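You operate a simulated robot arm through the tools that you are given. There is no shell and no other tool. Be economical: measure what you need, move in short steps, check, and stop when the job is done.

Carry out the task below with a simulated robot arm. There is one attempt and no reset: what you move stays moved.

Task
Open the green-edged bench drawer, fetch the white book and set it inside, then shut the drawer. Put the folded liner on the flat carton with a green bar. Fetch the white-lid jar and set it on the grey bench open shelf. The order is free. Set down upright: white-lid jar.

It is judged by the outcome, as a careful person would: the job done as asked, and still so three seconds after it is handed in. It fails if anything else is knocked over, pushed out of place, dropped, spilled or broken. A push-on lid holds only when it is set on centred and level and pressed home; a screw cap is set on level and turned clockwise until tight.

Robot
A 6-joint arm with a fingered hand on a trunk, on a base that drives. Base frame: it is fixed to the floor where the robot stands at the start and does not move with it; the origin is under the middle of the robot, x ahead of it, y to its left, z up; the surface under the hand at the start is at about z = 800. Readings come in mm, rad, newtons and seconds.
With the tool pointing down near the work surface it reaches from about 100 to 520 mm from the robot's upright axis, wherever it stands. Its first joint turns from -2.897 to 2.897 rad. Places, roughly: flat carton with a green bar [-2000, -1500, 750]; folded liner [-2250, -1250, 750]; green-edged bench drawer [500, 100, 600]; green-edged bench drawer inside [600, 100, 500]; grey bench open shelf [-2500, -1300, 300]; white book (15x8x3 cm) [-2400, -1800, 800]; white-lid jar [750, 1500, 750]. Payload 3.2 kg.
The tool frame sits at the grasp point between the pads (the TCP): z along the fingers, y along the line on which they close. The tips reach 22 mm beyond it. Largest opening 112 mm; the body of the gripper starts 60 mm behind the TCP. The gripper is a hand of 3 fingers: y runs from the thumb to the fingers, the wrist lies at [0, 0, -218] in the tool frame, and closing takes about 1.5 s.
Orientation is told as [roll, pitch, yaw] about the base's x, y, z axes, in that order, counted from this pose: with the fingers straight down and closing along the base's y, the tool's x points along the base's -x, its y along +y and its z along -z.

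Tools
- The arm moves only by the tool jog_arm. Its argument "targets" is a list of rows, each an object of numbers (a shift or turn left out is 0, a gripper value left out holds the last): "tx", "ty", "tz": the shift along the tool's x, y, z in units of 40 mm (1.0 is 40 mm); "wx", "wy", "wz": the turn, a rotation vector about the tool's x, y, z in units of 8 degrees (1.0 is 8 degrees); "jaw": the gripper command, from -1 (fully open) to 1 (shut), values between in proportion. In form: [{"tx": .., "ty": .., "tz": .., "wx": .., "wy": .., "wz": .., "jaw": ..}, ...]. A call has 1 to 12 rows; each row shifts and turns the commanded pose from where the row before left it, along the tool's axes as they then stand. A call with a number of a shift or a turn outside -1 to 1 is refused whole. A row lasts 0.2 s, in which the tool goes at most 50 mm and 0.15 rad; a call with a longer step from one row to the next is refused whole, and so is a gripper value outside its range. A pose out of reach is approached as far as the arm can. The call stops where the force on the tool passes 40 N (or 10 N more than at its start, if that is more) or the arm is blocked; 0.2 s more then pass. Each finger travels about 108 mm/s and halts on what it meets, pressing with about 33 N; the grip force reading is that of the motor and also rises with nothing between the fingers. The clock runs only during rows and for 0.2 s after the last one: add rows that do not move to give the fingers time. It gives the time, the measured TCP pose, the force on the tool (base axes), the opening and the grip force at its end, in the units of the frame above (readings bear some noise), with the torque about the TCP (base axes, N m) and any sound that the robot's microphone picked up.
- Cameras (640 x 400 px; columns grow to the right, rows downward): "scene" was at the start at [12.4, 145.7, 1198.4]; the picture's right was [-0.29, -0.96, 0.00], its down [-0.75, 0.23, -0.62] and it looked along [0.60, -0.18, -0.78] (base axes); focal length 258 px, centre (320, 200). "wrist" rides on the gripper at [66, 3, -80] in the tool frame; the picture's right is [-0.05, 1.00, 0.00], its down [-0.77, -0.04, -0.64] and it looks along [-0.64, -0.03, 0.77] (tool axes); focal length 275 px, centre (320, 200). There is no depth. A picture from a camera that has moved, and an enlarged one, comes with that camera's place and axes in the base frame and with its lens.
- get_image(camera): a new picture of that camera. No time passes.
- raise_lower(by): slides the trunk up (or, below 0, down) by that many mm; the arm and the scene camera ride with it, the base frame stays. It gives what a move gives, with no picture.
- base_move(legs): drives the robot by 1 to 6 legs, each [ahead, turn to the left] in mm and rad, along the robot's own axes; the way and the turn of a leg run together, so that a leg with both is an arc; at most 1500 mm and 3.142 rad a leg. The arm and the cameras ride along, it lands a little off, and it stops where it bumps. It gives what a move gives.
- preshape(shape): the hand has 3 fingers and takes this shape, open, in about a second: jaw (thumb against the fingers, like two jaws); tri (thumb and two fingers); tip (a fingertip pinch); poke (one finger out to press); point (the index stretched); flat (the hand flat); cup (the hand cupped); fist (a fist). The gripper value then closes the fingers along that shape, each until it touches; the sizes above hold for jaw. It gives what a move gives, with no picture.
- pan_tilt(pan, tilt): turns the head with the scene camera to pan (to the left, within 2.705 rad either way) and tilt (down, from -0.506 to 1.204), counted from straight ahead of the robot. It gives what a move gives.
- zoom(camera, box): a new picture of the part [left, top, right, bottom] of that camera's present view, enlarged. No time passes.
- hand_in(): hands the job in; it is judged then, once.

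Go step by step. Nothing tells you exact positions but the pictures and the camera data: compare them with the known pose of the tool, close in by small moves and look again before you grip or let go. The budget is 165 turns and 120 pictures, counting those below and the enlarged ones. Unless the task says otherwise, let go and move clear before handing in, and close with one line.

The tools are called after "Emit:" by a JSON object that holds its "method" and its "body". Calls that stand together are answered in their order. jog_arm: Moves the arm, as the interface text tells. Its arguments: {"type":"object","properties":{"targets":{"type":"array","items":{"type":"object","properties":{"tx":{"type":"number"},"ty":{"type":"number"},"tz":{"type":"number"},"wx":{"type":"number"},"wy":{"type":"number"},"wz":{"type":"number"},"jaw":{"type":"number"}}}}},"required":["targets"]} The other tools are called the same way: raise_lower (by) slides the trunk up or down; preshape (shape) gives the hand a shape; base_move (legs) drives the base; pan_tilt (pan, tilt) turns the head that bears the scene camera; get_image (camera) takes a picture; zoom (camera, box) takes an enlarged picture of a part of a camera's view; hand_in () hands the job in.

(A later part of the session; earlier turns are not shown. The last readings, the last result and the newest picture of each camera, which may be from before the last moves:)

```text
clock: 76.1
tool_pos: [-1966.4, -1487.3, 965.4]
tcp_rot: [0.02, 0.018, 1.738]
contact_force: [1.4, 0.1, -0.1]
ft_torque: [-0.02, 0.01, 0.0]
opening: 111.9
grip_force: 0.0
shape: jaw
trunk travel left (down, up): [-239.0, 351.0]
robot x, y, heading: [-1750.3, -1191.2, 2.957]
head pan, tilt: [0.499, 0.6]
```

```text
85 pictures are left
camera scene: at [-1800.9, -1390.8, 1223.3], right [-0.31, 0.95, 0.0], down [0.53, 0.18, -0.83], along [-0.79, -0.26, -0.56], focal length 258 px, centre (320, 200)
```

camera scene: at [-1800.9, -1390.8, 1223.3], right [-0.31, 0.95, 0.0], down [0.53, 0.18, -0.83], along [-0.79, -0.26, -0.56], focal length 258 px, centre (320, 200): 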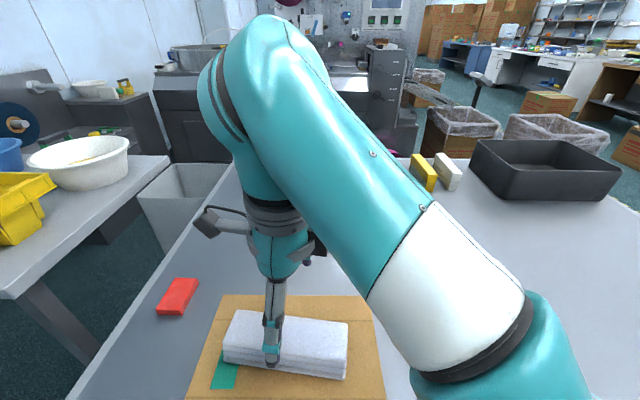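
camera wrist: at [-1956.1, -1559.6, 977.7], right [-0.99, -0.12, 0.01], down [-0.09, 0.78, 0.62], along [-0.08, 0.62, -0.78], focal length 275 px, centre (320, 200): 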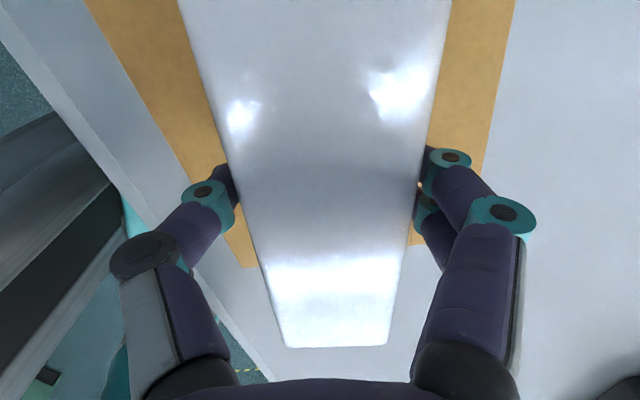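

The liner is down on the carton. The gap left of the table holds a bin, so I'll back out and inspect the right and far sides of this table for access to the book and shelf.

Emit:
{"method": "base_move", "body": {"legs": [[-200, 0], [0, -1.085], [1250, 0]]}}

Emit:
{"method": "pan_tilt", "body": {"pan": 1.1, "tilt": 0.5}}

Emit:
{"method": "get_image", "body": {"camera": "scene"}}

```text
clock: 86.5
tool_pos: [-2310.0, 32.6, 963.2]
tcp_rot: [0.013, 0.019, 0.662]
contact_force: [-0.2, 0.2, 0.1]
ft_torque: [-0.02, 0.03, -0.01]
opening: 111.9
grip_force: 0.0
shape: jaw
trunk travel left (down, up): [-239.0, 351.0]
robot x, y, heading: [-1948.4, -20.0, 1.886]
head pan, tilt: [0.499, 0.6]
```

```text
clock: 87.5
tool_pos: [-2311.0, 33.2, 964.8]
tcp_rot: [0.014, 0.019, 0.664]
contact_force: [0.2, -0.5, -0.1]
ft_torque: [-0.03, 0.01, -0.02]
opening: 112.1
grip_force: 0.1
shape: jaw
trunk travel left (down, up): [-239.0, 351.0]
robot x, y, heading: [-1945.3, -19.3, 1.884]
head pan, tilt: [1.1, 0.499]
```

```text
84 pictures are left
camera scene: at [-2175.7, -111.8, 1231.9], right [0.16, 0.99, 0.0], down [0.47, -0.07, -0.88], along [-0.87, 0.14, -0.48], focal length 258 px, centre (320, 200)
```

scene: 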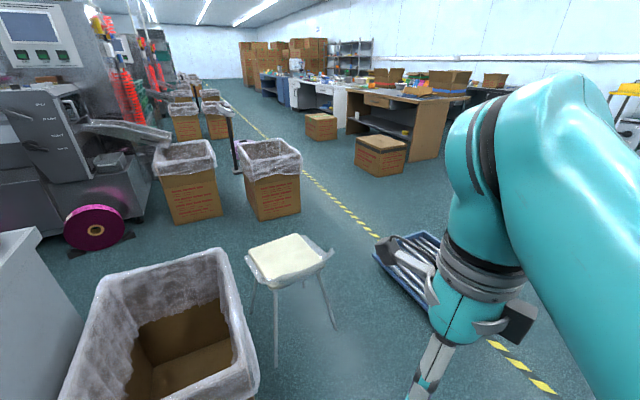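

Emit:
{"method": "pan_tilt", "body": {"pan": 1.8, "tilt": 0.55}}

Emit:
{"method": "get_image", "body": {"camera": "scene"}}

```text
clock: 88.5
tool_pos: [-2309.4, 33.6, 964.0]
tcp_rot: [0.014, 0.019, 0.663]
contact_force: [0.1, 0.3, -0.2]
ft_torque: [0.01, -0.01, 0.0]
opening: 111.9
grip_force: 0.1
shape: jaw
trunk travel left (down, up): [-239.0, 351.0]
robot x, y, heading: [-1944.7, -18.0, 1.892]
head pan, tilt: [1.799, 0.55]
```

```text
83 pictures are left
camera scene: at [-2162.6, -172.4, 1227.3], right [-0.52, 0.86, 0.0], down [0.45, 0.27, -0.85], along [-0.73, -0.44, -0.52], focal length 258 px, centre (320, 200)
```

scene: 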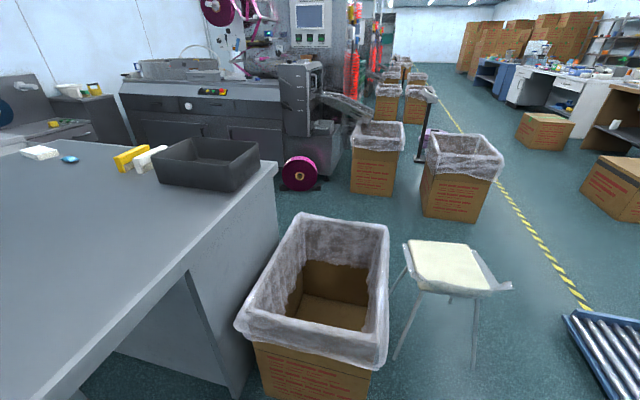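

The space behind the table is over a metre wide, so the far side is reachable by going around the stool and roller trolley. I check the way ahead first.

Emit:
{"method": "pan_tilt", "body": {"pan": 0.35, "tilt": 0.4}}

Emit:
{"method": "get_image", "body": {"camera": "scene"}}

```text
clock: 90.1
tool_pos: [-2311.0, 33.4, 963.4]
tcp_rot: [0.015, 0.019, 0.663]
contact_force: [0.1, 0.2, 0.1]
ft_torque: [0.0, 0.01, 0.0]
opening: 111.9
grip_force: 0.1
shape: jaw
trunk travel left (down, up): [-239.0, 351.0]
robot x, y, heading: [-1946.1, -21.4, 1.886]
head pan, tilt: [0.351, 0.4]
```

```text
82 pictures are left
camera scene: at [-2143.1, -53.2, 1241.0], right [0.79, 0.62, 0.0], down [0.24, -0.31, -0.92], along [-0.57, 0.72, -0.39], focal length 258 px, centre (320, 200)
```

scene: 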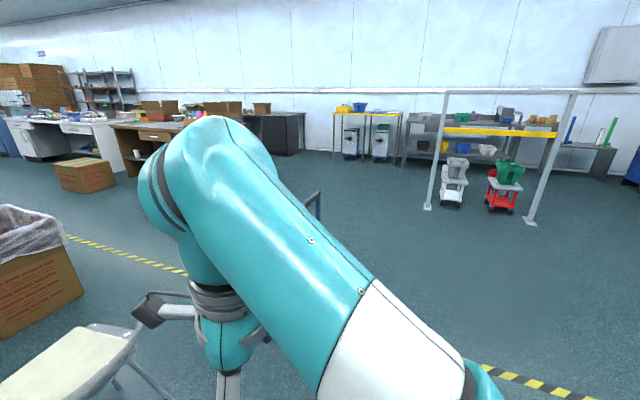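

Emit:
{"method": "base_move", "body": {"legs": [[1500, 0], [560, 0], [0, 1.553], [1500, 0], [200, 0], [0, 1.571]]}}

Emit:
{"method": "pan_tilt", "body": {"pan": 0.2, "tilt": 0.35}}

Emit:
{"method": "get_image", "body": {"camera": "scene"}}

```text
clock: 116.2
tool_pos: [-3866.8, 1348.7, 963.8]
tcp_rot: [0.013, 0.018, -2.459]
contact_force: [0.8, 0.3, -0.1]
ft_torque: [-0.02, -0.01, 0.03]
opening: 111.8
grip_force: 0.1
shape: jaw
trunk travel left (down, up): [-239.0, 351.0]
robot x, y, heading: [-4234.9, 1393.9, -1.234]
head pan, tilt: [0.351, 0.4]
```

```text
clock: 116.9
tool_pos: [-3867.2, 1347.4, 964.8]
tcp_rot: [0.013, 0.02, -2.461]
contact_force: [0.8, 0.4, -0.3]
ft_torque: [-0.01, 0.02, 0.02]
opening: 111.9
grip_force: 0.0
shape: jaw
trunk travel left (down, up): [-239.0, 351.0]
robot x, y, heading: [-4230.4, 1397.4, -1.24]
head pan, tilt: [0.201, 0.351]
```

```text
81 pictures are left
camera scene: at [-4047.1, 1426.2, 1245.6], right [-0.86, -0.51, 0.0], down [-0.18, 0.3, -0.94], along [0.48, -0.81, -0.34], focal length 258 px, centre (320, 200)
```

scene: 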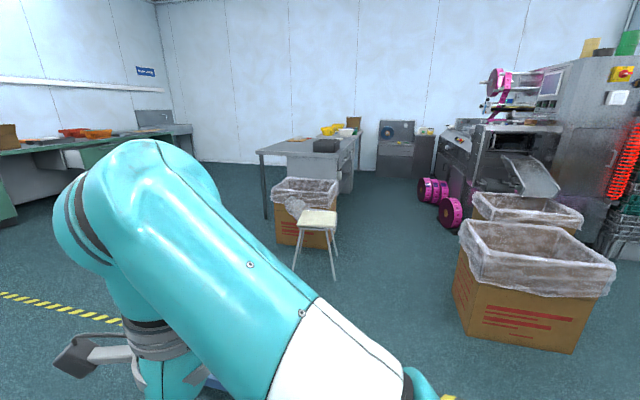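

The corridor between stool and cartons is about 830 mm wide and I'm centred on it. I drive along it behind the table.

Emit:
{"method": "base_move", "body": {"legs": [[0, -0.03], [1500, 0], [1400, 0]]}}

Emit:
{"method": "pan_tilt", "body": {"pan": 1.0, "tilt": 0.6}}

Emit:
{"method": "get_image", "body": {"camera": "scene"}}

```text
clock: 131.2
tool_pos: [-2987.6, -1415.5, 964.4]
tcp_rot: [0.014, 0.019, -2.48]
contact_force: [-0.4, -1.2, -0.2]
ft_torque: [0.03, 0.03, 0.0]
opening: 111.8
grip_force: 0.1
shape: jaw
trunk travel left (down, up): [-239.0, 351.0]
robot x, y, heading: [-3349.5, -1364.1, -1.261]
head pan, tilt: [0.201, 0.351]
```

```text
clock: 132.4
tool_pos: [-2988.1, -1415.3, 963.5]
tcp_rot: [0.012, 0.02, -2.48]
contact_force: [1.0, -0.6, -0.3]
ft_torque: [0.05, -0.03, 0.0]
opening: 111.9
grip_force: 0.1
shape: jaw
trunk travel left (down, up): [-239.0, 351.0]
robot x, y, heading: [-3350.6, -1362.6, -1.253]
head pan, tilt: [1.0, 0.6]
```

```text
80 pictures are left
camera scene: at [-3126.7, -1274.8, 1222.8], right [-0.25, -0.97, 0.0], down [-0.55, 0.14, -0.83], along [0.8, -0.21, -0.56], focal length 258 px, centre (320, 200)
```

scene: 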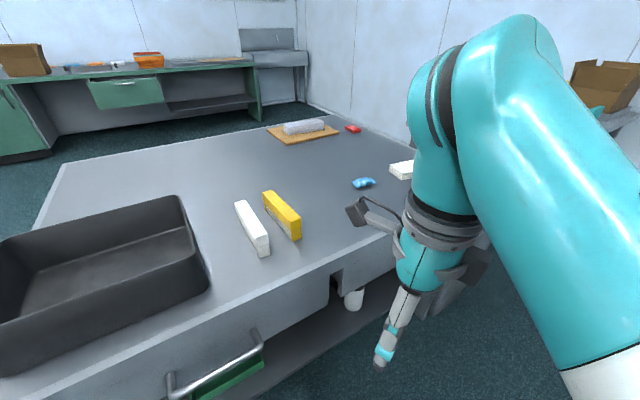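

The shelf opens on this far side, with a drawer above it. I'll position in front of the book.

Emit:
{"method": "base_move", "body": {"legs": [[540, 0], [0, 1.55], [200, 0]]}}

Emit:
{"method": "pan_tilt", "body": {"pan": 0.2, "tilt": 0.85}}

Emit:
{"method": "get_image", "body": {"camera": "scene"}}

```text
clock: 140.5
tool_pos: [-2938.0, -1452.9, 963.6]
tcp_rot: [0.015, 0.019, -0.912]
contact_force: [0.2, 0.4, 0.4]
ft_torque: [0.03, 0.01, 0.01]
opening: 111.6
grip_force: 0.1
shape: jaw
trunk travel left (down, up): [-239.0, 351.0]
robot x, y, heading: [-2993.2, -1818.0, 0.312]
head pan, tilt: [1.0, 0.6]
```

```text
clock: 141.6
tool_pos: [-2938.3, -1453.2, 964.3]
tcp_rot: [0.015, 0.019, -0.913]
contact_force: [0.3, -0.1, -0.3]
ft_torque: [0.01, 0.01, -0.03]
opening: 112.0
grip_force: 0.1
shape: jaw
trunk travel left (down, up): [-239.0, 351.0]
robot x, y, heading: [-2991.4, -1816.0, 0.31]
head pan, tilt: [0.201, 0.85]
```

```text
79 pictures are left
camera scene: at [-3031.5, -1637.4, 1202.0], right [0.49, -0.87, 0.0], down [-0.65, -0.37, -0.66], along [0.58, 0.32, -0.75], focal length 258 px, centre (320, 200)
```

scene: 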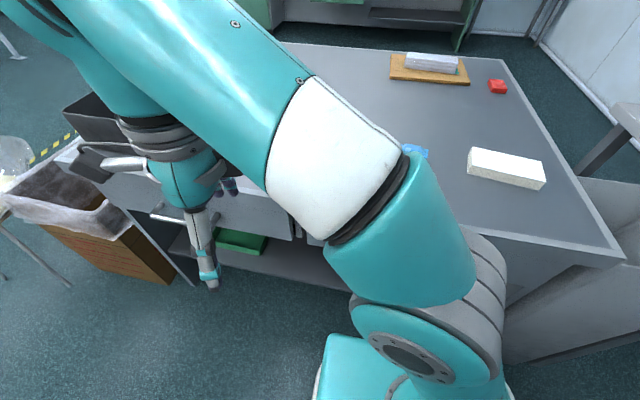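

The book is near [-2453, -1783], long side along y. I'll move up 100 mm, turn the hand to close across its width, and swing over it.

Emit:
{"method": "base_move", "body": {"legs": [[100, 0]]}}

Emit:
{"method": "jog_arm", "body": {"targets": [{"wz": 1}, {"wz": 1}, {"wz": 1}, {"wz": 1}, {"wz": 0.5}, {}]}}

Emit:
{"method": "jog_arm", "body": {"targets": [{"ty": 0.86, "tx": -0.85}, {"ty": 0.86, "tx": -0.85}, {"ty": 0.86, "tx": -0.85}, {"ty": 0.86, "tx": -0.85}, {"ty": 0.86, "tx": -0.85}, {"ty": 0.86, "tx": -0.85}, {"ty": 0.86, "tx": -0.85}, {"ty": 0.86, "tx": -0.85}, {"ty": 0.86, "tx": -0.85}, {"ty": 0.7, "tx": -0.7}, {}]}}

Emit:
{"method": "get_image", "body": {"camera": "wrist"}}

Emit:
{"method": "get_image", "body": {"camera": "scene"}}

```text
clock: 142.8
tool_pos: [-2842.0, -1422.5, 963.5]
tcp_rot: [0.014, 0.018, -0.912]
contact_force: [-0.4, 0.6, 0.0]
ft_torque: [-0.01, -0.03, -0.01]
opening: 112.1
grip_force: 0.1
shape: jaw
trunk travel left (down, up): [-239.0, 351.0]
robot x, y, heading: [-2899.5, -1788.4, 0.312]
head pan, tilt: [0.201, 0.85]
```

```text
clock: 144.2
tool_pos: [-2842.3, -1422.1, 964.5]
tcp_rot: [0.0, 0.025, -1.54]
contact_force: [0.2, 0.3, -0.8]
ft_torque: [-0.02, 0.02, -0.03]
opening: 111.9
grip_force: 0.0
shape: jaw
trunk travel left (down, up): [-239.0, 351.0]
robot x, y, heading: [-2897.2, -1788.5, 0.308]
head pan, tilt: [0.201, 0.85]
```

```text
clock: 146.6
tool_pos: [-2490.7, -1748.3, 958.0]
tcp_rot: [0.0, 0.025, -1.542]
contact_force: [0.0, 0.6, -0.9]
ft_torque: [-0.01, 0.01, 0.02]
opening: 111.7
grip_force: 0.0
shape: jaw
trunk travel left (down, up): [-239.0, 351.0]
robot x, y, heading: [-2896.9, -1784.6, 0.315]
head pan, tilt: [0.201, 0.85]
```

```text
78 pictures are left
camera wrist: at [-2490.6, -1684.0, 1038.9], right [1.0, -0.02, 0.0], down [-0.01, -0.79, 0.62], along [-0.01, -0.62, -0.79], focal length 275 px, centre (320, 200)
```

wrist: 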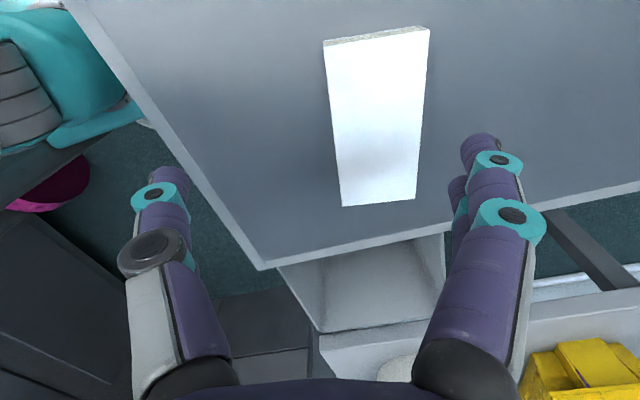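

```text
77 pictures are left
camera scene: at [-2935.7, -1606.8, 1202.0], right [0.49, -0.87, 0.0], down [-0.65, -0.37, -0.66], along [0.58, 0.32, -0.75], focal length 258 px, centre (320, 200)
```

scene: 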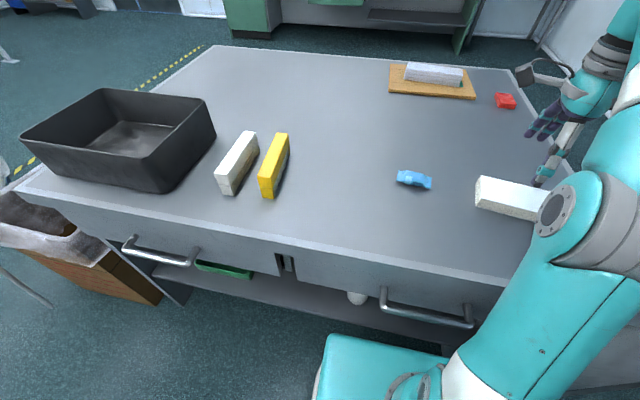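

Emit:
{"method": "jog_arm", "body": {"targets": [{"wz": -0.65}, {"ty": 0.5, "tx": -0.5}, {"ty": 0.5, "tx": -0.5}, {"tz": 0.8}, {"tz": 0.8}, {"tz": 0.8}, {}]}}

Emit:
{"method": "get_image", "body": {"camera": "wrist"}}

```text
clock: 148.2
tool_pos: [-2459.1, -1779.2, 842.6]
tcp_rot: [0.003, 0.024, -1.45]
contact_force: [0.7, -0.6, 0.1]
ft_torque: [0.02, -0.02, 0.0]
opening: 111.9
grip_force: 0.0
shape: jaw
out of reach, approached as far as the arm can: row 2, 3
trunk travel left (down, up): [-239.0, 351.0]
robot x, y, heading: [-2893.4, -1784.4, 0.315]
head pan, tilt: [0.201, 0.85]
```

```text
76 pictures are left
camera wrist: at [-2464.1, -1714.2, 923.9], right [1.0, 0.07, 0.0], down [0.06, -0.79, 0.62], along [0.05, -0.61, -0.79], focal length 275 px, centre (320, 200)
```

wrist: 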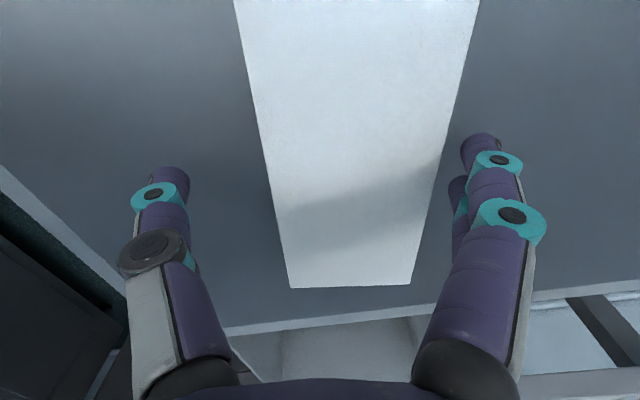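

Emit:
{"method": "jog_arm", "body": {"targets": [{"ty": 0.3}, {"tz": 0.42}, {}]}}

Emit:
{"method": "jog_arm", "body": {"targets": [{"jaw": -0.4}, {"jaw": 0.5}, {}, {}, {}, {}, {}]}}

Emit:
{"method": "get_image", "body": {"camera": "wrist"}}

```text
clock: 149.0
tool_pos: [-2446.5, -1776.4, 825.4]
tcp_rot: [0.002, 0.024, -1.449]
contact_force: [0.0, -0.3, 0.9]
ft_torque: [0.01, 0.02, 0.0]
opening: 111.8
grip_force: 0.0
shape: jaw
trunk travel left (down, up): [-239.0, 351.0]
robot x, y, heading: [-2896.0, -1784.3, 0.315]
head pan, tilt: [0.201, 0.85]
```

```text
clock: 150.6
tool_pos: [-2448.1, -1776.2, 826.3]
tcp_rot: [0.002, 0.023, -1.449]
contact_force: [1.3, -0.4, -0.9]
ft_torque: [0.01, 0.02, -0.01]
opening: 66.4
grip_force: 32.8
shape: jaw
trunk travel left (down, up): [-239.0, 351.0]
robot x, y, heading: [-2893.7, -1787.8, 0.311]
head pan, tilt: [0.201, 0.85]
```

```text
75 pictures are left
camera wrist: at [-2452.4, -1711.6, 907.1], right [1.0, 0.07, 0.0], down [0.06, -0.78, 0.62], along [0.05, -0.62, -0.79], focal length 275 px, centre (320, 200)
```

wrist: 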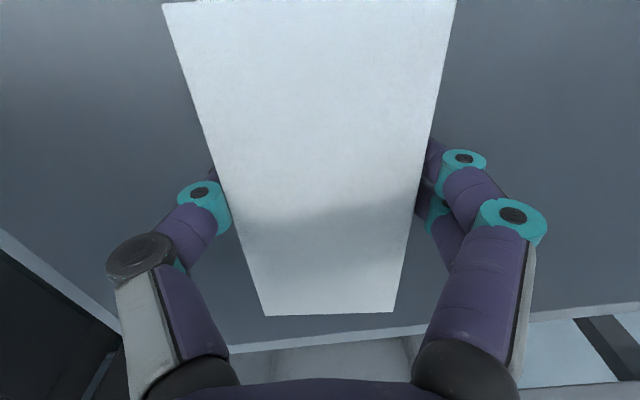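

The book is gripped. I lift it, pull it in a little, back off, and take a look into the shelf from here.

Emit:
{"method": "jog_arm", "body": {"targets": [{"tz": -0.5}, {"tz": -1}, {"tz": -1}, {"ty": -0.8}, {"ty": -0.8}, {"ty": -0.8}, {}]}}

Emit:
{"method": "base_move", "body": {"legs": [[-330, 0]]}}

Emit:
{"method": "pan_tilt", "body": {"pan": 0.5, "tilt": 0.7}}

Emit:
{"method": "get_image", "body": {"camera": "scene"}}

Emit:
{"method": "get_image", "body": {"camera": "wrist"}}

```text
clock: 152.2
tool_pos: [-2543.6, -1792.7, 927.6]
tcp_rot: [0.004, 0.025, -1.449]
contact_force: [0.0, -1.2, -0.7]
ft_torque: [0.08, 0.04, 0.03]
opening: 66.5
grip_force: 32.7
shape: jaw
trunk travel left (down, up): [-239.0, 351.0]
robot x, y, heading: [-2896.6, -1784.0, 0.314]
head pan, tilt: [0.201, 0.85]
```

```text
clock: 154.3
tool_pos: [-2857.4, -1892.9, 927.2]
tcp_rot: [0.002, 0.025, -1.449]
contact_force: [1.2, 0.8, -1.8]
ft_torque: [0.01, -0.02, 0.03]
opening: 66.4
grip_force: 33.0
shape: jaw
trunk travel left (down, up): [-239.0, 351.0]
robot x, y, heading: [-3212.1, -1884.8, 0.315]
head pan, tilt: [0.201, 0.85]
```

```text
clock: 155.2
tool_pos: [-2858.0, -1893.3, 928.8]
tcp_rot: [0.002, 0.024, -1.449]
contact_force: [-0.6, -0.4, -0.6]
ft_torque: [0.0, 0.04, -0.01]
opening: 66.5
grip_force: 32.5
shape: jaw
trunk travel left (down, up): [-239.0, 351.0]
robot x, y, heading: [-3213.2, -1888.5, 0.308]
head pan, tilt: [0.499, 0.7]
```

```text
74 pictures are left
camera scene: at [-3260.8, -1685.3, 1214.2], right [0.72, -0.69, 0.0], down [-0.44, -0.47, -0.76], along [0.53, 0.55, -0.64], focal length 258 px, centre (320, 200)
```

scene: 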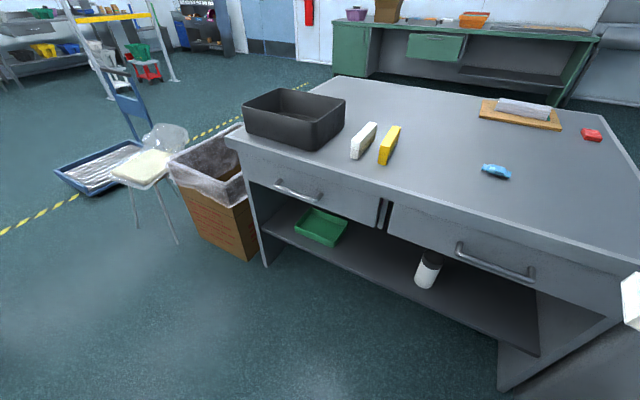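

```text
73 pictures are left
camera wrist: at [-2863.4, -1828.2, 1009.0], right [1.0, 0.07, 0.0], down [0.06, -0.78, 0.62], along [0.05, -0.62, -0.79], focal length 275 px, centre (320, 200)
```

wrist: 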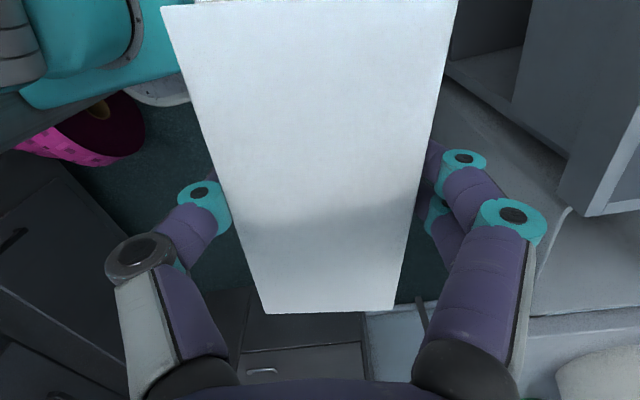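

The shelf is open on this side with free room beside a bottle and a green tray. Now I carry the book back around to the green bench.

Emit:
{"method": "base_move", "body": {"legs": [[0, 1.563], [1500, 0], [1000, 0]]}}

```text
clock: 171.2
tool_pos: [-3908.0, 875.7, 927.8]
tcp_rot: [0.001, 0.024, 0.081]
contact_force: [-0.6, 0.5, -2.1]
ft_torque: [-0.01, 0.01, 0.0]
opening: 66.5
grip_force: 33.7
shape: jaw
trunk travel left (down, up): [-239.0, 351.0]
robot x, y, heading: [-3928.8, 518.9, 1.84]
head pan, tilt: [0.499, 0.7]
```

Emit:
{"method": "base_move", "body": {"legs": [[940, 0], [0, -1.543], [1500, 0], [230, 0], [0, -1.148], [1000, 0]]}}

```text
clock: 196.0
tool_pos: [-1685.8, 913.9, 928.3]
tcp_rot: [0.001, 0.025, -2.572]
contact_force: [0.5, 0.2, -1.7]
ft_torque: [-0.03, -0.04, 0.02]
opening: 66.3
grip_force: 32.4
shape: jaw
trunk travel left (down, up): [-239.0, 351.0]
robot x, y, heading: [-1833.3, 1235.2, -0.811]
head pan, tilt: [0.499, 0.7]
```

Emit:
{"method": "base_move", "body": {"legs": [[0, -0.1], [1500, 0], [440, 0], [0, 1.208]]}}

Emit:
{"method": "pan_tilt", "body": {"pan": 0.0, "tilt": 0.6}}

Emit:
{"method": "get_image", "body": {"camera": "scene"}}

```text
clock: 209.2
tool_pos: [-301.5, -299.0, 927.9]
tcp_rot: [0.001, 0.023, -1.474]
contact_force: [0.2, 0.1, -2.4]
ft_torque: [0.02, -0.02, 0.02]
opening: 66.2
grip_force: 33.3
shape: jaw
trunk travel left (down, up): [-239.0, 351.0]
robot x, y, heading: [-658.5, -285.7, 0.285]
head pan, tilt: [0.499, 0.7]
```

```text
clock: 210.1
tool_pos: [-301.5, -299.6, 928.6]
tcp_rot: [0.002, 0.025, -1.475]
contact_force: [1.0, 0.5, -1.9]
ft_torque: [0.01, 0.02, -0.02]
opening: 66.0
grip_force: 32.8
shape: jaw
trunk travel left (down, up): [-239.0, 351.0]
robot x, y, heading: [-656.8, -284.7, 0.29]
head pan, tilt: [0.0, 0.6]
```

```text
72 pictures are left
camera scene: at [-675.1, -117.1, 1222.8], right [0.28, -0.96, 0.0], down [-0.54, -0.16, -0.82], along [0.79, 0.23, -0.57], focal length 258 px, centre (320, 200)
```

scene: 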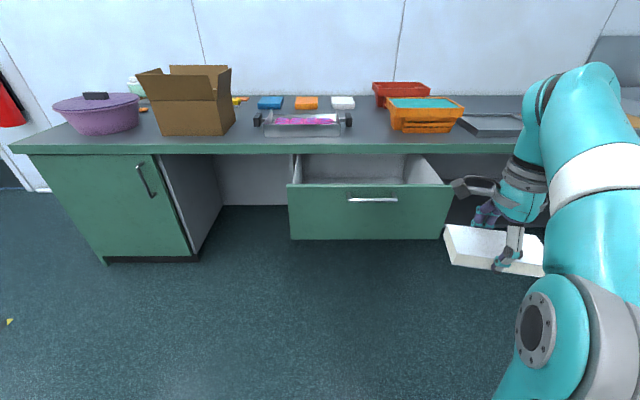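

The drawer is still open and I'm facing it. I'll drive up, square the book with the drawer and hold it over the opening.

Emit:
{"method": "base_move", "body": {"legs": [[480, 0]]}}

Emit:
{"method": "jog_arm", "body": {"targets": [{"wz": -0.72}, {"wz": -0.71}, {"ty": 0.6, "tx": 0.6}, {"ty": 0.6, "tx": 0.6}, {"ty": 0.6, "tx": 0.6}, {"ty": 0.5, "tx": 0.6}, {}]}}

Emit:
{"method": "pan_tilt", "body": {"pan": 0.0, "tilt": 0.9}}

Emit:
{"method": "get_image", "body": {"camera": "scene"}}

Emit:
{"method": "get_image", "body": {"camera": "wrist"}}

```text
clock: 212.9
tool_pos: [159.7, -162.6, 926.9]
tcp_rot: [0.0, 0.025, -1.47]
contact_force: [0.6, 0.5, -0.3]
ft_torque: [0.03, 0.03, 0.0]
opening: 66.1
grip_force: 33.0
shape: jaw
trunk travel left (down, up): [-239.0, 351.0]
robot x, y, heading: [-193.5, -144.8, 0.29]
head pan, tilt: [0.0, 0.6]
```

```text
clock: 214.6
tool_pos: [219.7, -43.6, 931.0]
tcp_rot: [0.007, 0.023, -1.273]
contact_force: [-0.9, -0.6, -0.8]
ft_torque: [0.04, 0.03, -0.02]
opening: 66.0
grip_force: 33.3
shape: jaw
trunk travel left (down, up): [-239.0, 351.0]
robot x, y, heading: [-192.1, -147.4, 0.289]
head pan, tilt: [0.0, 0.6]
```

```text
clock: 215.3
tool_pos: [219.1, -42.9, 931.7]
tcp_rot: [0.007, 0.021, -1.273]
contact_force: [-1.7, -0.6, -1.0]
ft_torque: [0.01, 0.0, 0.05]
opening: 66.0
grip_force: 32.8
shape: jaw
trunk travel left (down, up): [-239.0, 351.0]
robot x, y, heading: [-190.1, -147.6, 0.292]
head pan, tilt: [0.0, 0.901]
```

```text
71 pictures are left
camera scene: at [-226.2, 16.2, 1198.1], right [0.29, -0.96, 0.0], down [-0.75, -0.22, -0.62], along [0.6, 0.18, -0.78], focal length 258 px, centre (320, 200)
```

scene: 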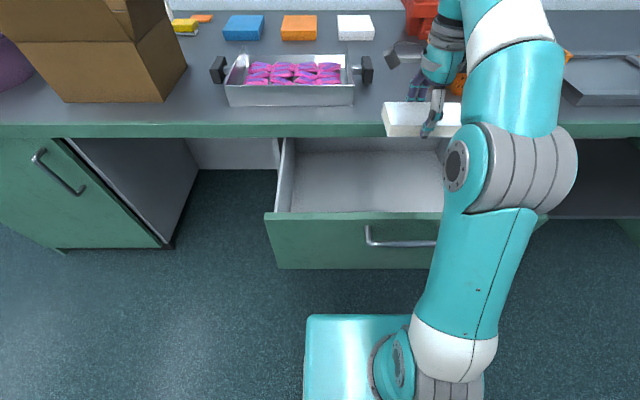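

```text
70 pictures are left
camera wrist: at [202.7, 19.3, 1012.5], right [0.97, 0.25, 0.01], down [0.19, -0.76, 0.62], along [0.16, -0.6, -0.79], focal length 275 px, centre (320, 200)
```

wrist: 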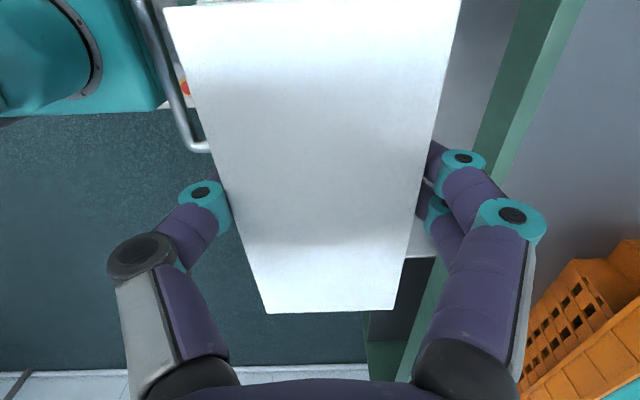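

Emit:
{"method": "jog_arm", "body": {"targets": [{"ty": 0.45}, {"ty": 0.42}, {}]}}

Emit:
{"method": "raise_lower", "body": {"by": -100}}

Emit:
{"method": "get_image", "body": {"camera": "scene"}}

Emit:
{"method": "get_image", "body": {"camera": "wrist"}}

```text
clock: 216.2
tool_pos: [249.9, -35.1, 926.5]
tcp_rot: [0.008, 0.024, -1.272]
contact_force: [-0.5, -0.4, -2.6]
ft_torque: [0.0, 0.04, 0.0]
opening: 66.3
grip_force: 33.0
shape: jaw
out of reach, approached as far as the arm can: row 2
trunk travel left (down, up): [-239.0, 351.0]
robot x, y, heading: [-194.1, -147.6, 0.287]
head pan, tilt: [0.0, 0.901]
```

```text
clock: 217.5
tool_pos: [250.1, -34.8, 828.0]
tcp_rot: [0.01, 0.023, -1.274]
contact_force: [0.1, -0.6, -1.3]
ft_torque: [-0.01, 0.01, -0.02]
opening: 66.2
grip_force: 33.3
shape: jaw
trunk travel left (down, up): [-139.0, 451.0]
robot x, y, heading: [-193.3, -150.8, 0.29]
head pan, tilt: [0.0, 0.901]
```

```text
69 pictures are left
camera scene: at [-226.2, 16.2, 1098.1], right [0.29, -0.96, 0.0], down [-0.75, -0.22, -0.62], along [0.6, 0.18, -0.78], focal length 258 px, centre (320, 200)
```

scene: 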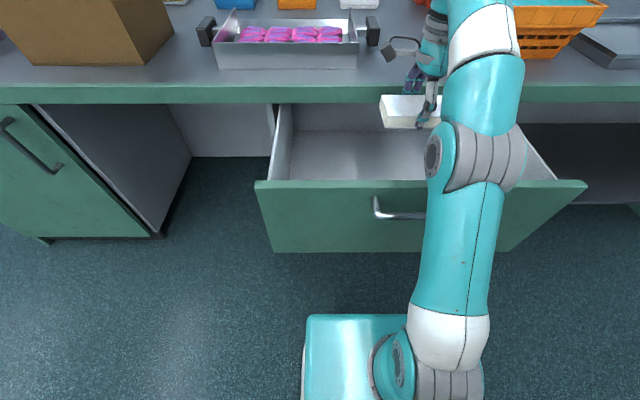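

```text
68 pictures are left
camera wrist: at [233.3, 27.9, 908.4], right [0.97, 0.25, 0.01], down [0.19, -0.76, 0.62], along [0.16, -0.6, -0.79], focal length 275 px, centre (320, 200)
```

wrist: 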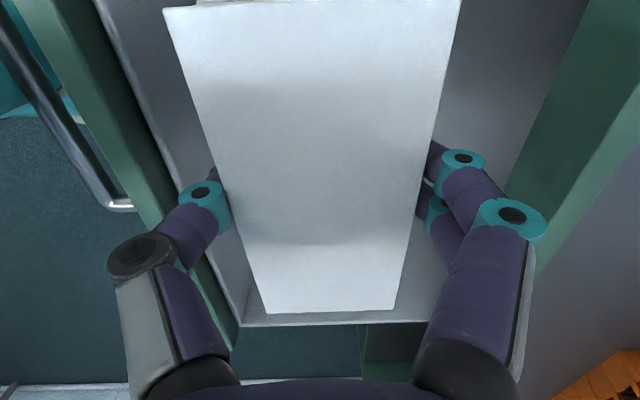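

Emit:
{"method": "raise_lower", "body": {"by": -135}}

Emit:
{"method": "jog_arm", "body": {"targets": [{"tz": 0.5}, {"tz": 0.5}, {}]}}

Emit:
{"method": "get_image", "body": {"camera": "wrist"}}

Emit:
{"method": "get_image", "body": {"camera": "scene"}}

```text
clock: 219.1
tool_pos: [249.9, -35.6, 692.5]
tcp_rot: [0.008, 0.024, -1.272]
contact_force: [0.2, 0.0, -1.6]
ft_torque: [0.0, 0.01, 0.03]
opening: 66.3
grip_force: 32.7
shape: jaw
trunk travel left (down, up): [-4.0, 586.0]
robot x, y, heading: [-193.1, -147.1, 0.285]
head pan, tilt: [0.0, 0.901]
```

```text
clock: 219.9
tool_pos: [250.8, -33.8, 651.5]
tcp_rot: [0.01, 0.021, -1.272]
contact_force: [-0.5, -0.2, -1.2]
ft_torque: [-0.02, 0.01, 0.0]
opening: 65.8
grip_force: 32.7
shape: jaw
trunk travel left (down, up): [-4.0, 586.0]
robot x, y, heading: [-194.0, -149.8, 0.289]
head pan, tilt: [0.0, 0.901]
```

```text
67 pictures are left
camera wrist: at [233.4, 29.2, 733.5], right [0.97, 0.25, 0.01], down [0.19, -0.76, 0.62], along [0.16, -0.6, -0.79], focal length 275 px, centre (320, 200)
```

wrist: 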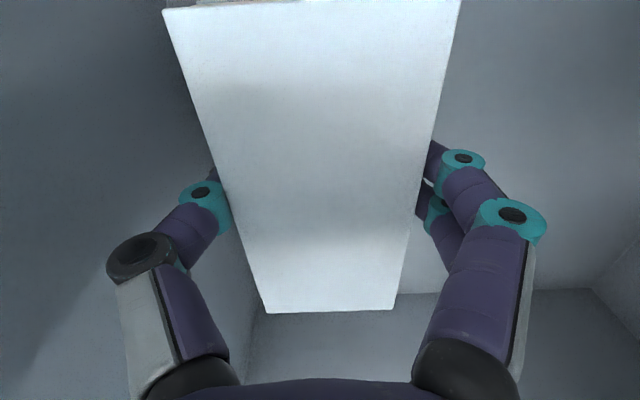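

```text
66 pictures are left
camera scene: at [-226.2, 16.2, 963.1], right [0.29, -0.96, 0.0], down [-0.75, -0.22, -0.62], along [0.6, 0.18, -0.78], focal length 258 px, centre (320, 200)
```

scene: 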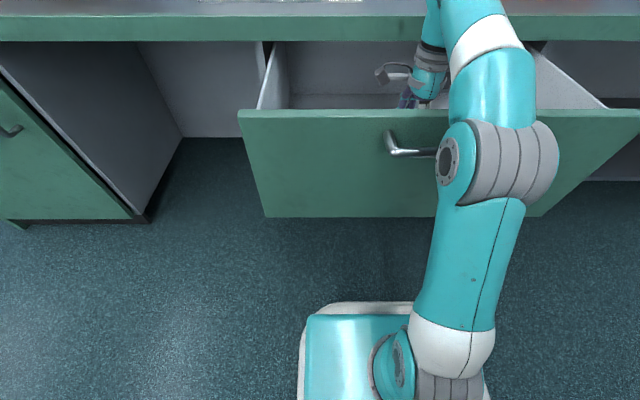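

Emit:
{"method": "jog_arm", "body": {"targets": [{"tz": 0.4}, {"tz": 0.4}, {"tz": 0.4}, {"tz": 0.2}, {}]}}

Emit:
{"method": "get_image", "body": {"camera": "wrist"}}

```text
clock: 221.1
tool_pos: [250.8, -32.6, 596.3]
tcp_rot: [0.009, 0.023, -1.272]
contact_force: [0.1, -0.2, -1.8]
ft_torque: [0.03, 0.04, -0.02]
opening: 66.0
grip_force: 32.4
shape: jaw
trunk travel left (down, up): [-4.0, 586.0]
robot x, y, heading: [-193.5, -148.9, 0.292]
head pan, tilt: [0.0, 0.901]
```

```text
65 pictures are left
camera wrist: at [233.9, 29.8, 677.4], right [0.97, 0.25, 0.01], down [0.19, -0.76, 0.62], along [0.16, -0.6, -0.79], focal length 275 px, centre (320, 200)
```

wrist: 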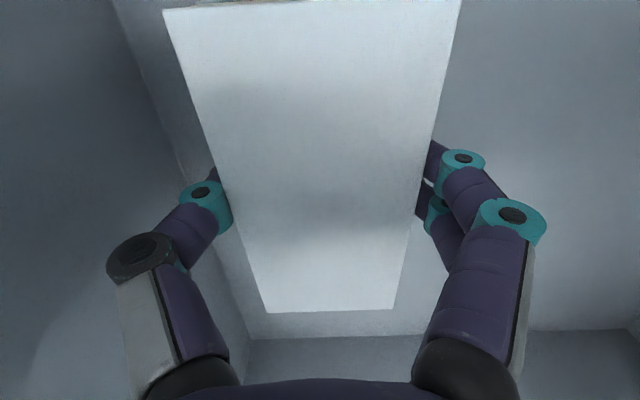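

Emit:
{"method": "jog_arm", "body": {"targets": [{"tz": 0.3}, {"tz": 0.2}, {"tz": 0.12}, {}]}}

```text
clock: 222.1
tool_pos: [250.6, -33.6, 571.2]
tcp_rot: [0.009, 0.022, -1.272]
contact_force: [0.0, 0.1, -1.8]
ft_torque: [-0.01, 0.02, 0.0]
opening: 65.7
grip_force: 33.2
shape: jaw
trunk travel left (down, up): [-4.0, 586.0]
robot x, y, heading: [-194.4, -147.0, 0.287]
head pan, tilt: [0.0, 0.901]
```

Emit:
{"method": "jog_arm", "body": {"targets": [{"tz": 0.12}, {"tz": 0.12}, {}]}}

Emit:
{"method": "get_image", "body": {"camera": "wrist"}}

```text
clock: 222.9
tool_pos: [251.9, -32.4, 561.6]
tcp_rot: [0.009, 0.024, -1.273]
contact_force: [0.8, -0.3, -1.6]
ft_torque: [0.02, 0.02, 0.0]
opening: 66.1
grip_force: 33.7
shape: jaw
trunk travel left (down, up): [-4.0, 586.0]
robot x, y, heading: [-198.2, -144.8, 0.29]
head pan, tilt: [0.0, 0.901]
```

```text
64 pictures are left
camera wrist: at [234.2, 31.2, 642.8], right [0.97, 0.25, 0.01], down [0.19, -0.76, 0.62], along [0.16, -0.6, -0.79], focal length 275 px, centre (320, 200)
```

wrist: 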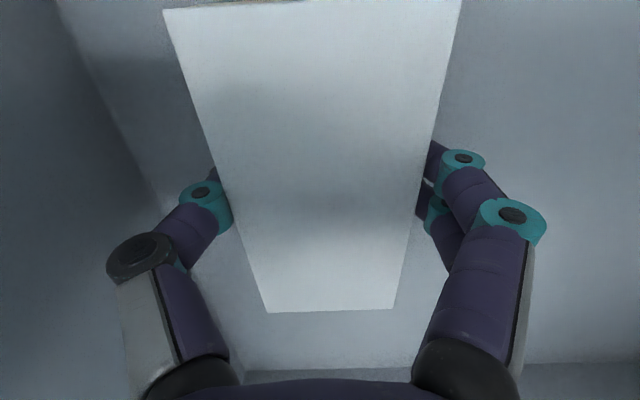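

Emit:
{"method": "jog_arm", "body": {"targets": [{"tz": 0.12}, {"tz": 0.12}, {"tz": 0.1}, {}]}}

```text
clock: 223.9
tool_pos: [252.4, -31.1, 547.0]
tcp_rot: [0.009, 0.023, -1.272]
contact_force: [-0.7, -0.9, -0.2]
ft_torque: [0.0, -0.01, -0.01]
opening: 66.0
grip_force: 33.1
shape: jaw
trunk travel left (down, up): [-4.0, 586.0]
robot x, y, heading: [-198.1, -151.2, 0.284]
head pan, tilt: [0.0, 0.901]
```

Emit:
{"method": "jog_arm", "body": {"targets": [{"tz": 0.1}, {"tz": 0.1}, {"tz": 0.1}, {}]}}

Emit:
{"method": "get_image", "body": {"camera": "wrist"}}

```text
clock: 224.9
tool_pos: [249.9, -31.4, 542.4]
tcp_rot: [0.021, 0.023, -1.271]
contact_force: [-0.4, -0.7, -1.1]
ft_torque: [-0.05, 0.03, -0.03]
opening: 65.9
grip_force: 33.0
shape: jaw
trunk travel left (down, up): [-4.0, 586.0]
robot x, y, heading: [-196.4, -149.6, 0.29]
head pan, tilt: [0.0, 0.901]
```

```text
63 pictures are left
camera wrist: at [231.8, 31.6, 623.9], right [0.97, 0.25, 0.02], down [0.18, -0.76, 0.62], along [0.17, -0.59, -0.79], focal length 275 px, centre (320, 200)
```

wrist: 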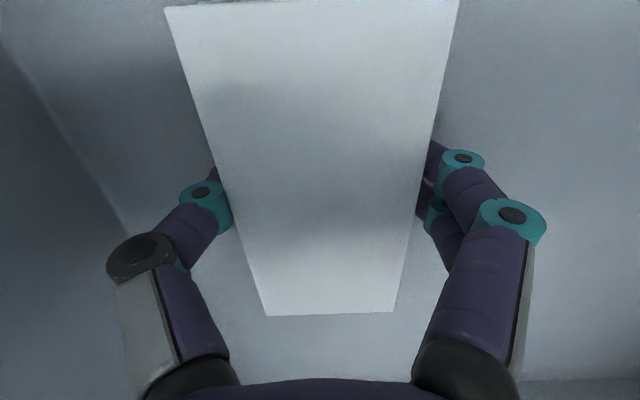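

Emit:
{"method": "get_image", "body": {"camera": "scene"}}

```text
62 pictures are left
camera scene: at [-230.4, 14.7, 964.2], right [0.29, -0.96, 0.0], down [-0.75, -0.22, -0.63], along [0.6, 0.18, -0.78], focal length 258 px, centre (320, 200)
```

scene: 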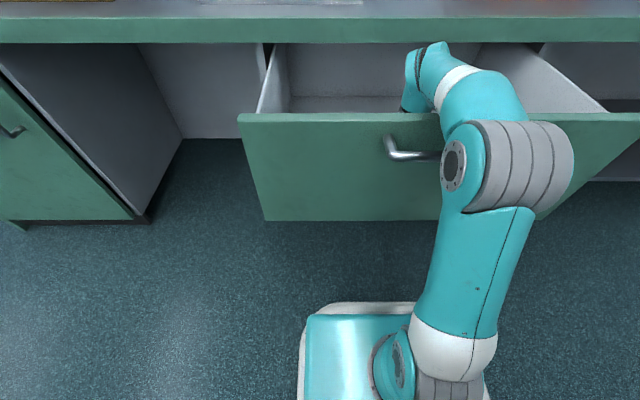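

The forearm is resting near the drawer front's top edge, so I can't get the last bit down this way. I'll raise the trunk so the forearm comes in steeper, then lower the arm.

Emit:
{"method": "jog_arm", "body": {"targets": [{"tz": -0.5}, {"tz": -0.5}, {}]}}

Emit:
{"method": "raise_lower", "body": {"by": 170}}

Emit:
{"method": "jog_arm", "body": {"targets": [{"tz": 0.8}, {"tz": 0.8}, {"tz": 0.8}, {"tz": 0.8}, {"tz": 0.5}, {}]}}

Emit:
{"method": "get_image", "body": {"camera": "scene"}}

```text
clock: 225.7
tool_pos: [250.9, -31.7, 573.0]
tcp_rot: [0.008, 0.022, -1.273]
contact_force: [0.4, -0.1, -1.7]
ft_torque: [0.04, 0.01, 0.02]
opening: 65.9
grip_force: 32.9
shape: jaw
trunk travel left (down, up): [-4.0, 586.0]
robot x, y, heading: [-194.4, -143.1, 0.291]
head pan, tilt: [0.0, 0.901]
```

```text
clock: 227.6
tool_pos: [250.4, -31.4, 745.7]
tcp_rot: [0.008, 0.022, -1.272]
contact_force: [-0.4, -0.5, -1.0]
ft_torque: [-0.02, -0.01, 0.0]
opening: 66.1
grip_force: 32.8
shape: jaw
trunk travel left (down, up): [-174.0, 416.0]
robot x, y, heading: [-193.0, -148.7, 0.292]
head pan, tilt: [0.0, 0.901]
```

```text
clock: 229.0
tool_pos: [249.7, -29.1, 596.5]
tcp_rot: [0.01, 0.023, -1.271]
contact_force: [0.8, 0.6, -1.6]
ft_torque: [0.01, 0.03, 0.02]
opening: 66.2
grip_force: 33.0
shape: jaw
trunk travel left (down, up): [-174.0, 416.0]
robot x, y, heading: [-193.7, -150.2, 0.287]
head pan, tilt: [0.0, 0.901]
```

```text
61 pictures are left
camera scene: at [-226.2, 16.2, 1133.1], right [0.29, -0.96, 0.0], down [-0.75, -0.22, -0.62], along [0.6, 0.18, -0.78], focal length 258 px, centre (320, 200)
```

scene: 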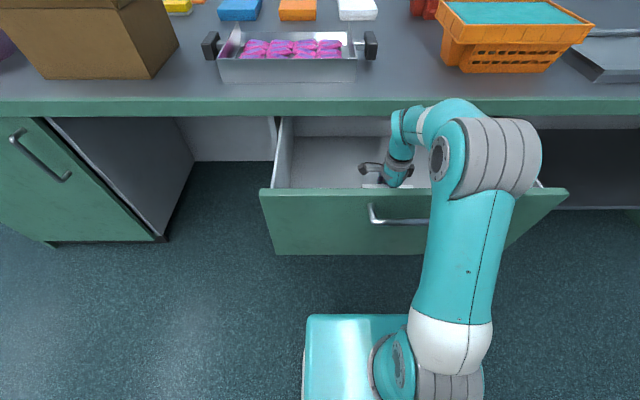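

Emit:
{"method": "jog_arm", "body": {"targets": [{"tz": 0.5}, {"tz": 0.4}, {"tz": 0.2}, {}]}}

Emit:
{"method": "jog_arm", "body": {"targets": [{"tz": 0.15}, {"tz": 0.1}, {"tz": 0.1}, {}]}}

Emit:
{"method": "zoom", "body": {"camera": "scene", "box": [260, 90, 580, 290]}}

```text
clock: 230.0
tool_pos: [251.5, -27.8, 552.8]
tcp_rot: [0.008, 0.021, -1.272]
contact_force: [-0.5, -0.6, -0.5]
ft_torque: [0.0, 0.0, -0.03]
opening: 65.8
grip_force: 33.3
shape: jaw
trunk travel left (down, up): [-174.0, 416.0]
robot x, y, heading: [-192.1, -147.7, 0.284]
head pan, tilt: [0.0, 0.901]
```

```text
clock: 231.0
tool_pos: [251.6, -26.5, 540.5]
tcp_rot: [0.012, 0.023, -1.271]
contact_force: [0.3, -1.0, 17.3]
ft_torque: [-0.11, 0.08, -0.02]
opening: 65.5
grip_force: 32.7
shape: jaw
trunk travel left (down, up): [-174.0, 416.0]
robot x, y, heading: [-195.6, -151.1, 0.296]
head pan, tilt: [0.0, 0.901]
```

```text
2.00 times, centred on (420, 190) of scene
camera zoom: at [-227.4, 15.8, 1133.4], right [0.29, -0.96, 0.0], down [-0.75, -0.22, -0.62], along [0.6, 0.18, -0.78], focal length 515 px, centre (120, 220)
```

zoom: 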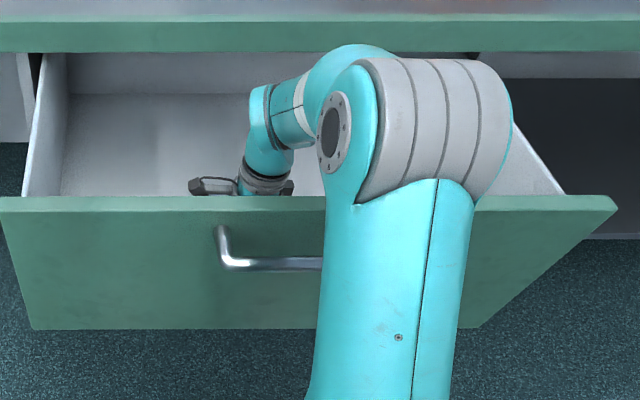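

The book rests on the drawer floor. I release it and lift out.

Emit:
{"method": "jog_arm", "body": {"targets": [{"tz": -0.05, "jaw": -0.4}, {"jaw": -0.6}, {}, {}]}}

Emit:
{"method": "jog_arm", "body": {"targets": [{"tz": -0.5}, {"tz": -0.8}, {"tz": -0.8}, {"tz": -0.8}, {"tz": -0.8}, {}]}}

Emit:
{"method": "raise_lower", "body": {"by": 174}}

Emit:
{"method": "get_image", "body": {"camera": "scene"}}

Emit:
{"method": "get_image", "body": {"camera": "wrist"}}

```text
clock: 232.0
tool_pos: [251.8, -26.9, 541.3]
tcp_rot: [0.01, 0.023, -1.271]
contact_force: [0.3, -0.3, 0.1]
ft_torque: [0.01, 0.02, 0.02]
opening: 89.3
grip_force: 0.1
shape: jaw
trunk travel left (down, up): [-174.0, 416.0]
robot x, y, heading: [-194.5, -148.5, 0.29]
head pan, tilt: [0.0, 0.901]
```

```text
clock: 233.4
tool_pos: [250.4, -29.1, 691.1]
tcp_rot: [0.008, 0.022, -1.273]
contact_force: [0.8, -0.2, 0.1]
ft_torque: [-0.02, 0.0, -0.04]
opening: 89.4
grip_force: 0.2
shape: jaw
trunk travel left (down, up): [-174.0, 416.0]
robot x, y, heading: [-190.3, -145.3, 0.285]
head pan, tilt: [0.0, 0.901]
```

```text
clock: 235.4
tool_pos: [250.5, -29.7, 863.5]
tcp_rot: [0.008, 0.024, -1.273]
contact_force: [-0.8, 0.4, -0.2]
ft_torque: [-0.03, -0.02, 0.01]
opening: 89.2
grip_force: 0.2
shape: jaw
trunk travel left (down, up): [-348.0, 242.0]
robot x, y, heading: [-195.9, -147.9, 0.291]
head pan, tilt: [0.0, 0.901]
```

```text
59 pictures are left
camera scene: at [-226.3, 16.2, 1307.0], right [0.29, -0.96, 0.0], down [-0.75, -0.22, -0.62], along [0.6, 0.18, -0.78], focal length 258 px, centre (320, 200)
```

scene: 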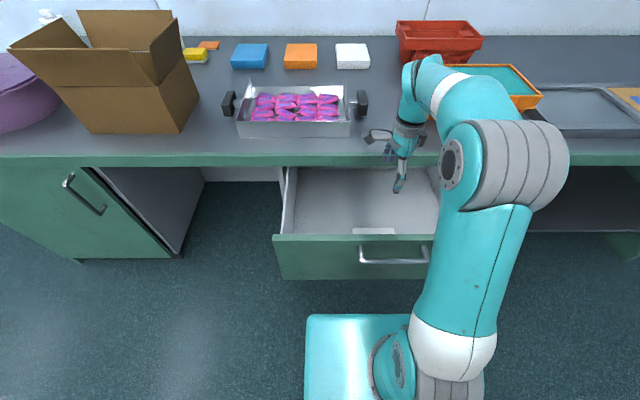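

```text
58 pictures are left
camera wrist: at [233.7, 34.0, 945.2], right [0.97, 0.25, 0.01], down [0.19, -0.76, 0.62], along [0.16, -0.6, -0.79], focal length 275 px, centre (320, 200)
```

wrist: 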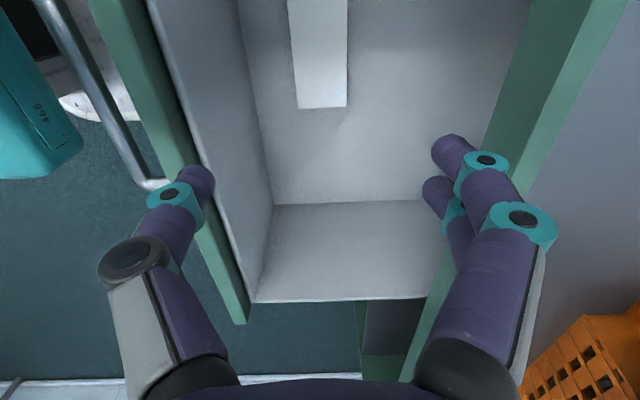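

The book lies flat in the drawer. Now I back off and turn the hand horizontal to push the drawer shut by its handle.

Emit:
{"method": "base_move", "body": {"legs": [[-480, 0]]}}

Emit:
{"method": "jog_arm", "body": {"targets": [{"tz": -1, "ty": 0.3}, {"tz": -1, "ty": 0.3}, {"tz": -1, "ty": 0.3}, {"tz": -1, "ty": 0.3}, {"tz": -1, "ty": 0.3}, {}]}}

Emit:
{"method": "jog_arm", "body": {"targets": [{"wx": -1}, {"wx": -1}, {"wx": -1}, {"wx": -1}, {"wx": -1}, {"wx": -1}, {"wx": -1}, {"wx": -1}, {"wx": -1}, {"wx": -1}, {"wx": -1}, {"wx": -0.25}]}}

```text
clock: 238.2
tool_pos: [-206.5, -165.0, 864.0]
tcp_rot: [0.009, 0.023, -1.275]
contact_force: [-0.6, -0.4, 0.2]
ft_torque: [-0.05, 0.0, 0.01]
opening: 89.4
grip_force: 0.0
shape: jaw
trunk travel left (down, up): [-348.0, 242.0]
robot x, y, heading: [-654.5, -286.7, 0.29]
head pan, tilt: [0.0, 0.901]
```

```text
clock: 239.6
tool_pos: [-176.8, -157.5, 1008.4]
tcp_rot: [0.011, 0.024, -1.273]
contact_force: [-0.4, 0.1, 0.3]
ft_torque: [0.02, 0.01, -0.01]
opening: 89.0
grip_force: 0.1
shape: jaw
out of reach, approached as far as the arm can: row 4, 5
trunk travel left (down, up): [-348.0, 242.0]
robot x, y, heading: [-649.5, -284.7, 0.285]
head pan, tilt: [0.0, 0.901]
```

```text
clock: 242.2
tool_pos: [-186.8, -148.5, 1004.9]
tcp_rot: [1.256, 0.032, -1.19]
contact_force: [0.1, 0.3, 0.1]
ft_torque: [0.02, 0.0, 0.0]
opening: 89.5
grip_force: 0.0
shape: jaw
out of reach, approached as far as the arm can: row 1, 9, 10, 11
trunk travel left (down, up): [-348.0, 242.0]
robot x, y, heading: [-648.9, -283.9, 0.286]
head pan, tilt: [0.0, 0.901]
```

Emit:
{"method": "raise_lower", "body": {"by": -278}}

Emit:
{"method": "base_move", "body": {"legs": [[170, 0]]}}

Emit:
{"method": "get_image", "body": {"camera": "wrist"}}

Emit:
{"method": "get_image", "body": {"camera": "scene"}}

```text
clock: 245.0
tool_pos: [-185.0, -148.7, 726.6]
tcp_rot: [1.258, 0.03, -1.19]
contact_force: [-0.7, 0.0, -0.4]
ft_torque: [-0.04, 0.02, 0.01]
opening: 89.3
grip_force: 0.0
shape: jaw
trunk travel left (down, up): [-70.0, 520.0]
robot x, y, heading: [-648.7, -288.1, 0.288]
head pan, tilt: [0.0, 0.901]
```

```text
clock: 246.5
tool_pos: [-26.1, -102.3, 726.7]
tcp_rot: [1.257, 0.031, -1.193]
contact_force: [-0.1, -0.7, 0.3]
ft_torque: [0.04, 0.01, 0.0]
opening: 89.1
grip_force: 0.0
shape: jaw
trunk travel left (down, up): [-70.0, 520.0]
robot x, y, heading: [-489.2, -237.0, 0.289]
head pan, tilt: [0.0, 0.901]
```

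```text
57 pictures are left
camera wrist: at [-119.9, -68.9, 756.3], right [0.31, 0.04, 0.95], down [-0.28, -0.95, 0.14], along [0.91, -0.31, -0.29], focal length 275 px, centre (320, 200)
```

wrist: 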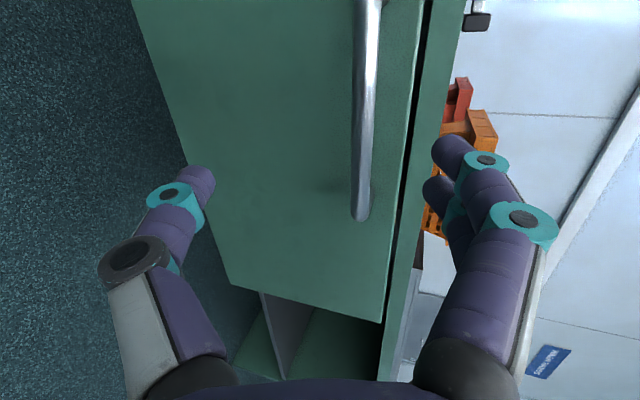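

```text
56 pictures are left
camera scene: at [-522.0, -71.9, 1029.1], right [0.28, -0.96, 0.0], down [-0.75, -0.22, -0.62], along [0.6, 0.18, -0.78], focal length 258 px, centre (320, 200)
```

scene: 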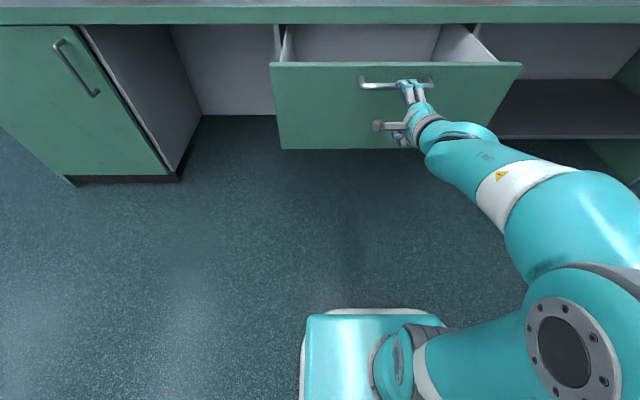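

Emit:
{"method": "base_move", "body": {"legs": [[95, 0]]}}

Emit:
{"method": "get_image", "body": {"camera": "wrist"}}

```text
clock: 247.6
tool_pos: [65.7, -75.3, 728.0]
tcp_rot: [1.256, 0.027, -1.19]
contact_force: [-0.1, 1.3, 0.2]
ft_torque: [-0.03, -0.01, 0.04]
opening: 89.4
grip_force: 0.1
shape: jaw
trunk travel left (down, up): [-70.0, 520.0]
robot x, y, heading: [-397.5, -209.6, 0.285]
head pan, tilt: [0.0, 0.901]
```

```text
55 pictures are left
camera wrist: at [-27.9, -41.6, 756.3], right [0.31, 0.04, 0.95], down [-0.28, -0.95, 0.14], along [0.91, -0.31, -0.29], focal length 275 px, centre (320, 200)
```

wrist: 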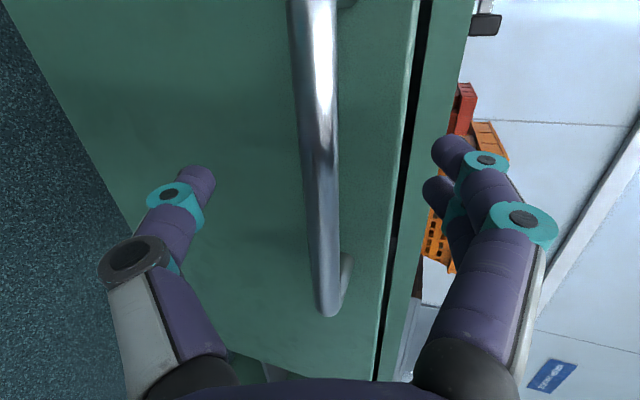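

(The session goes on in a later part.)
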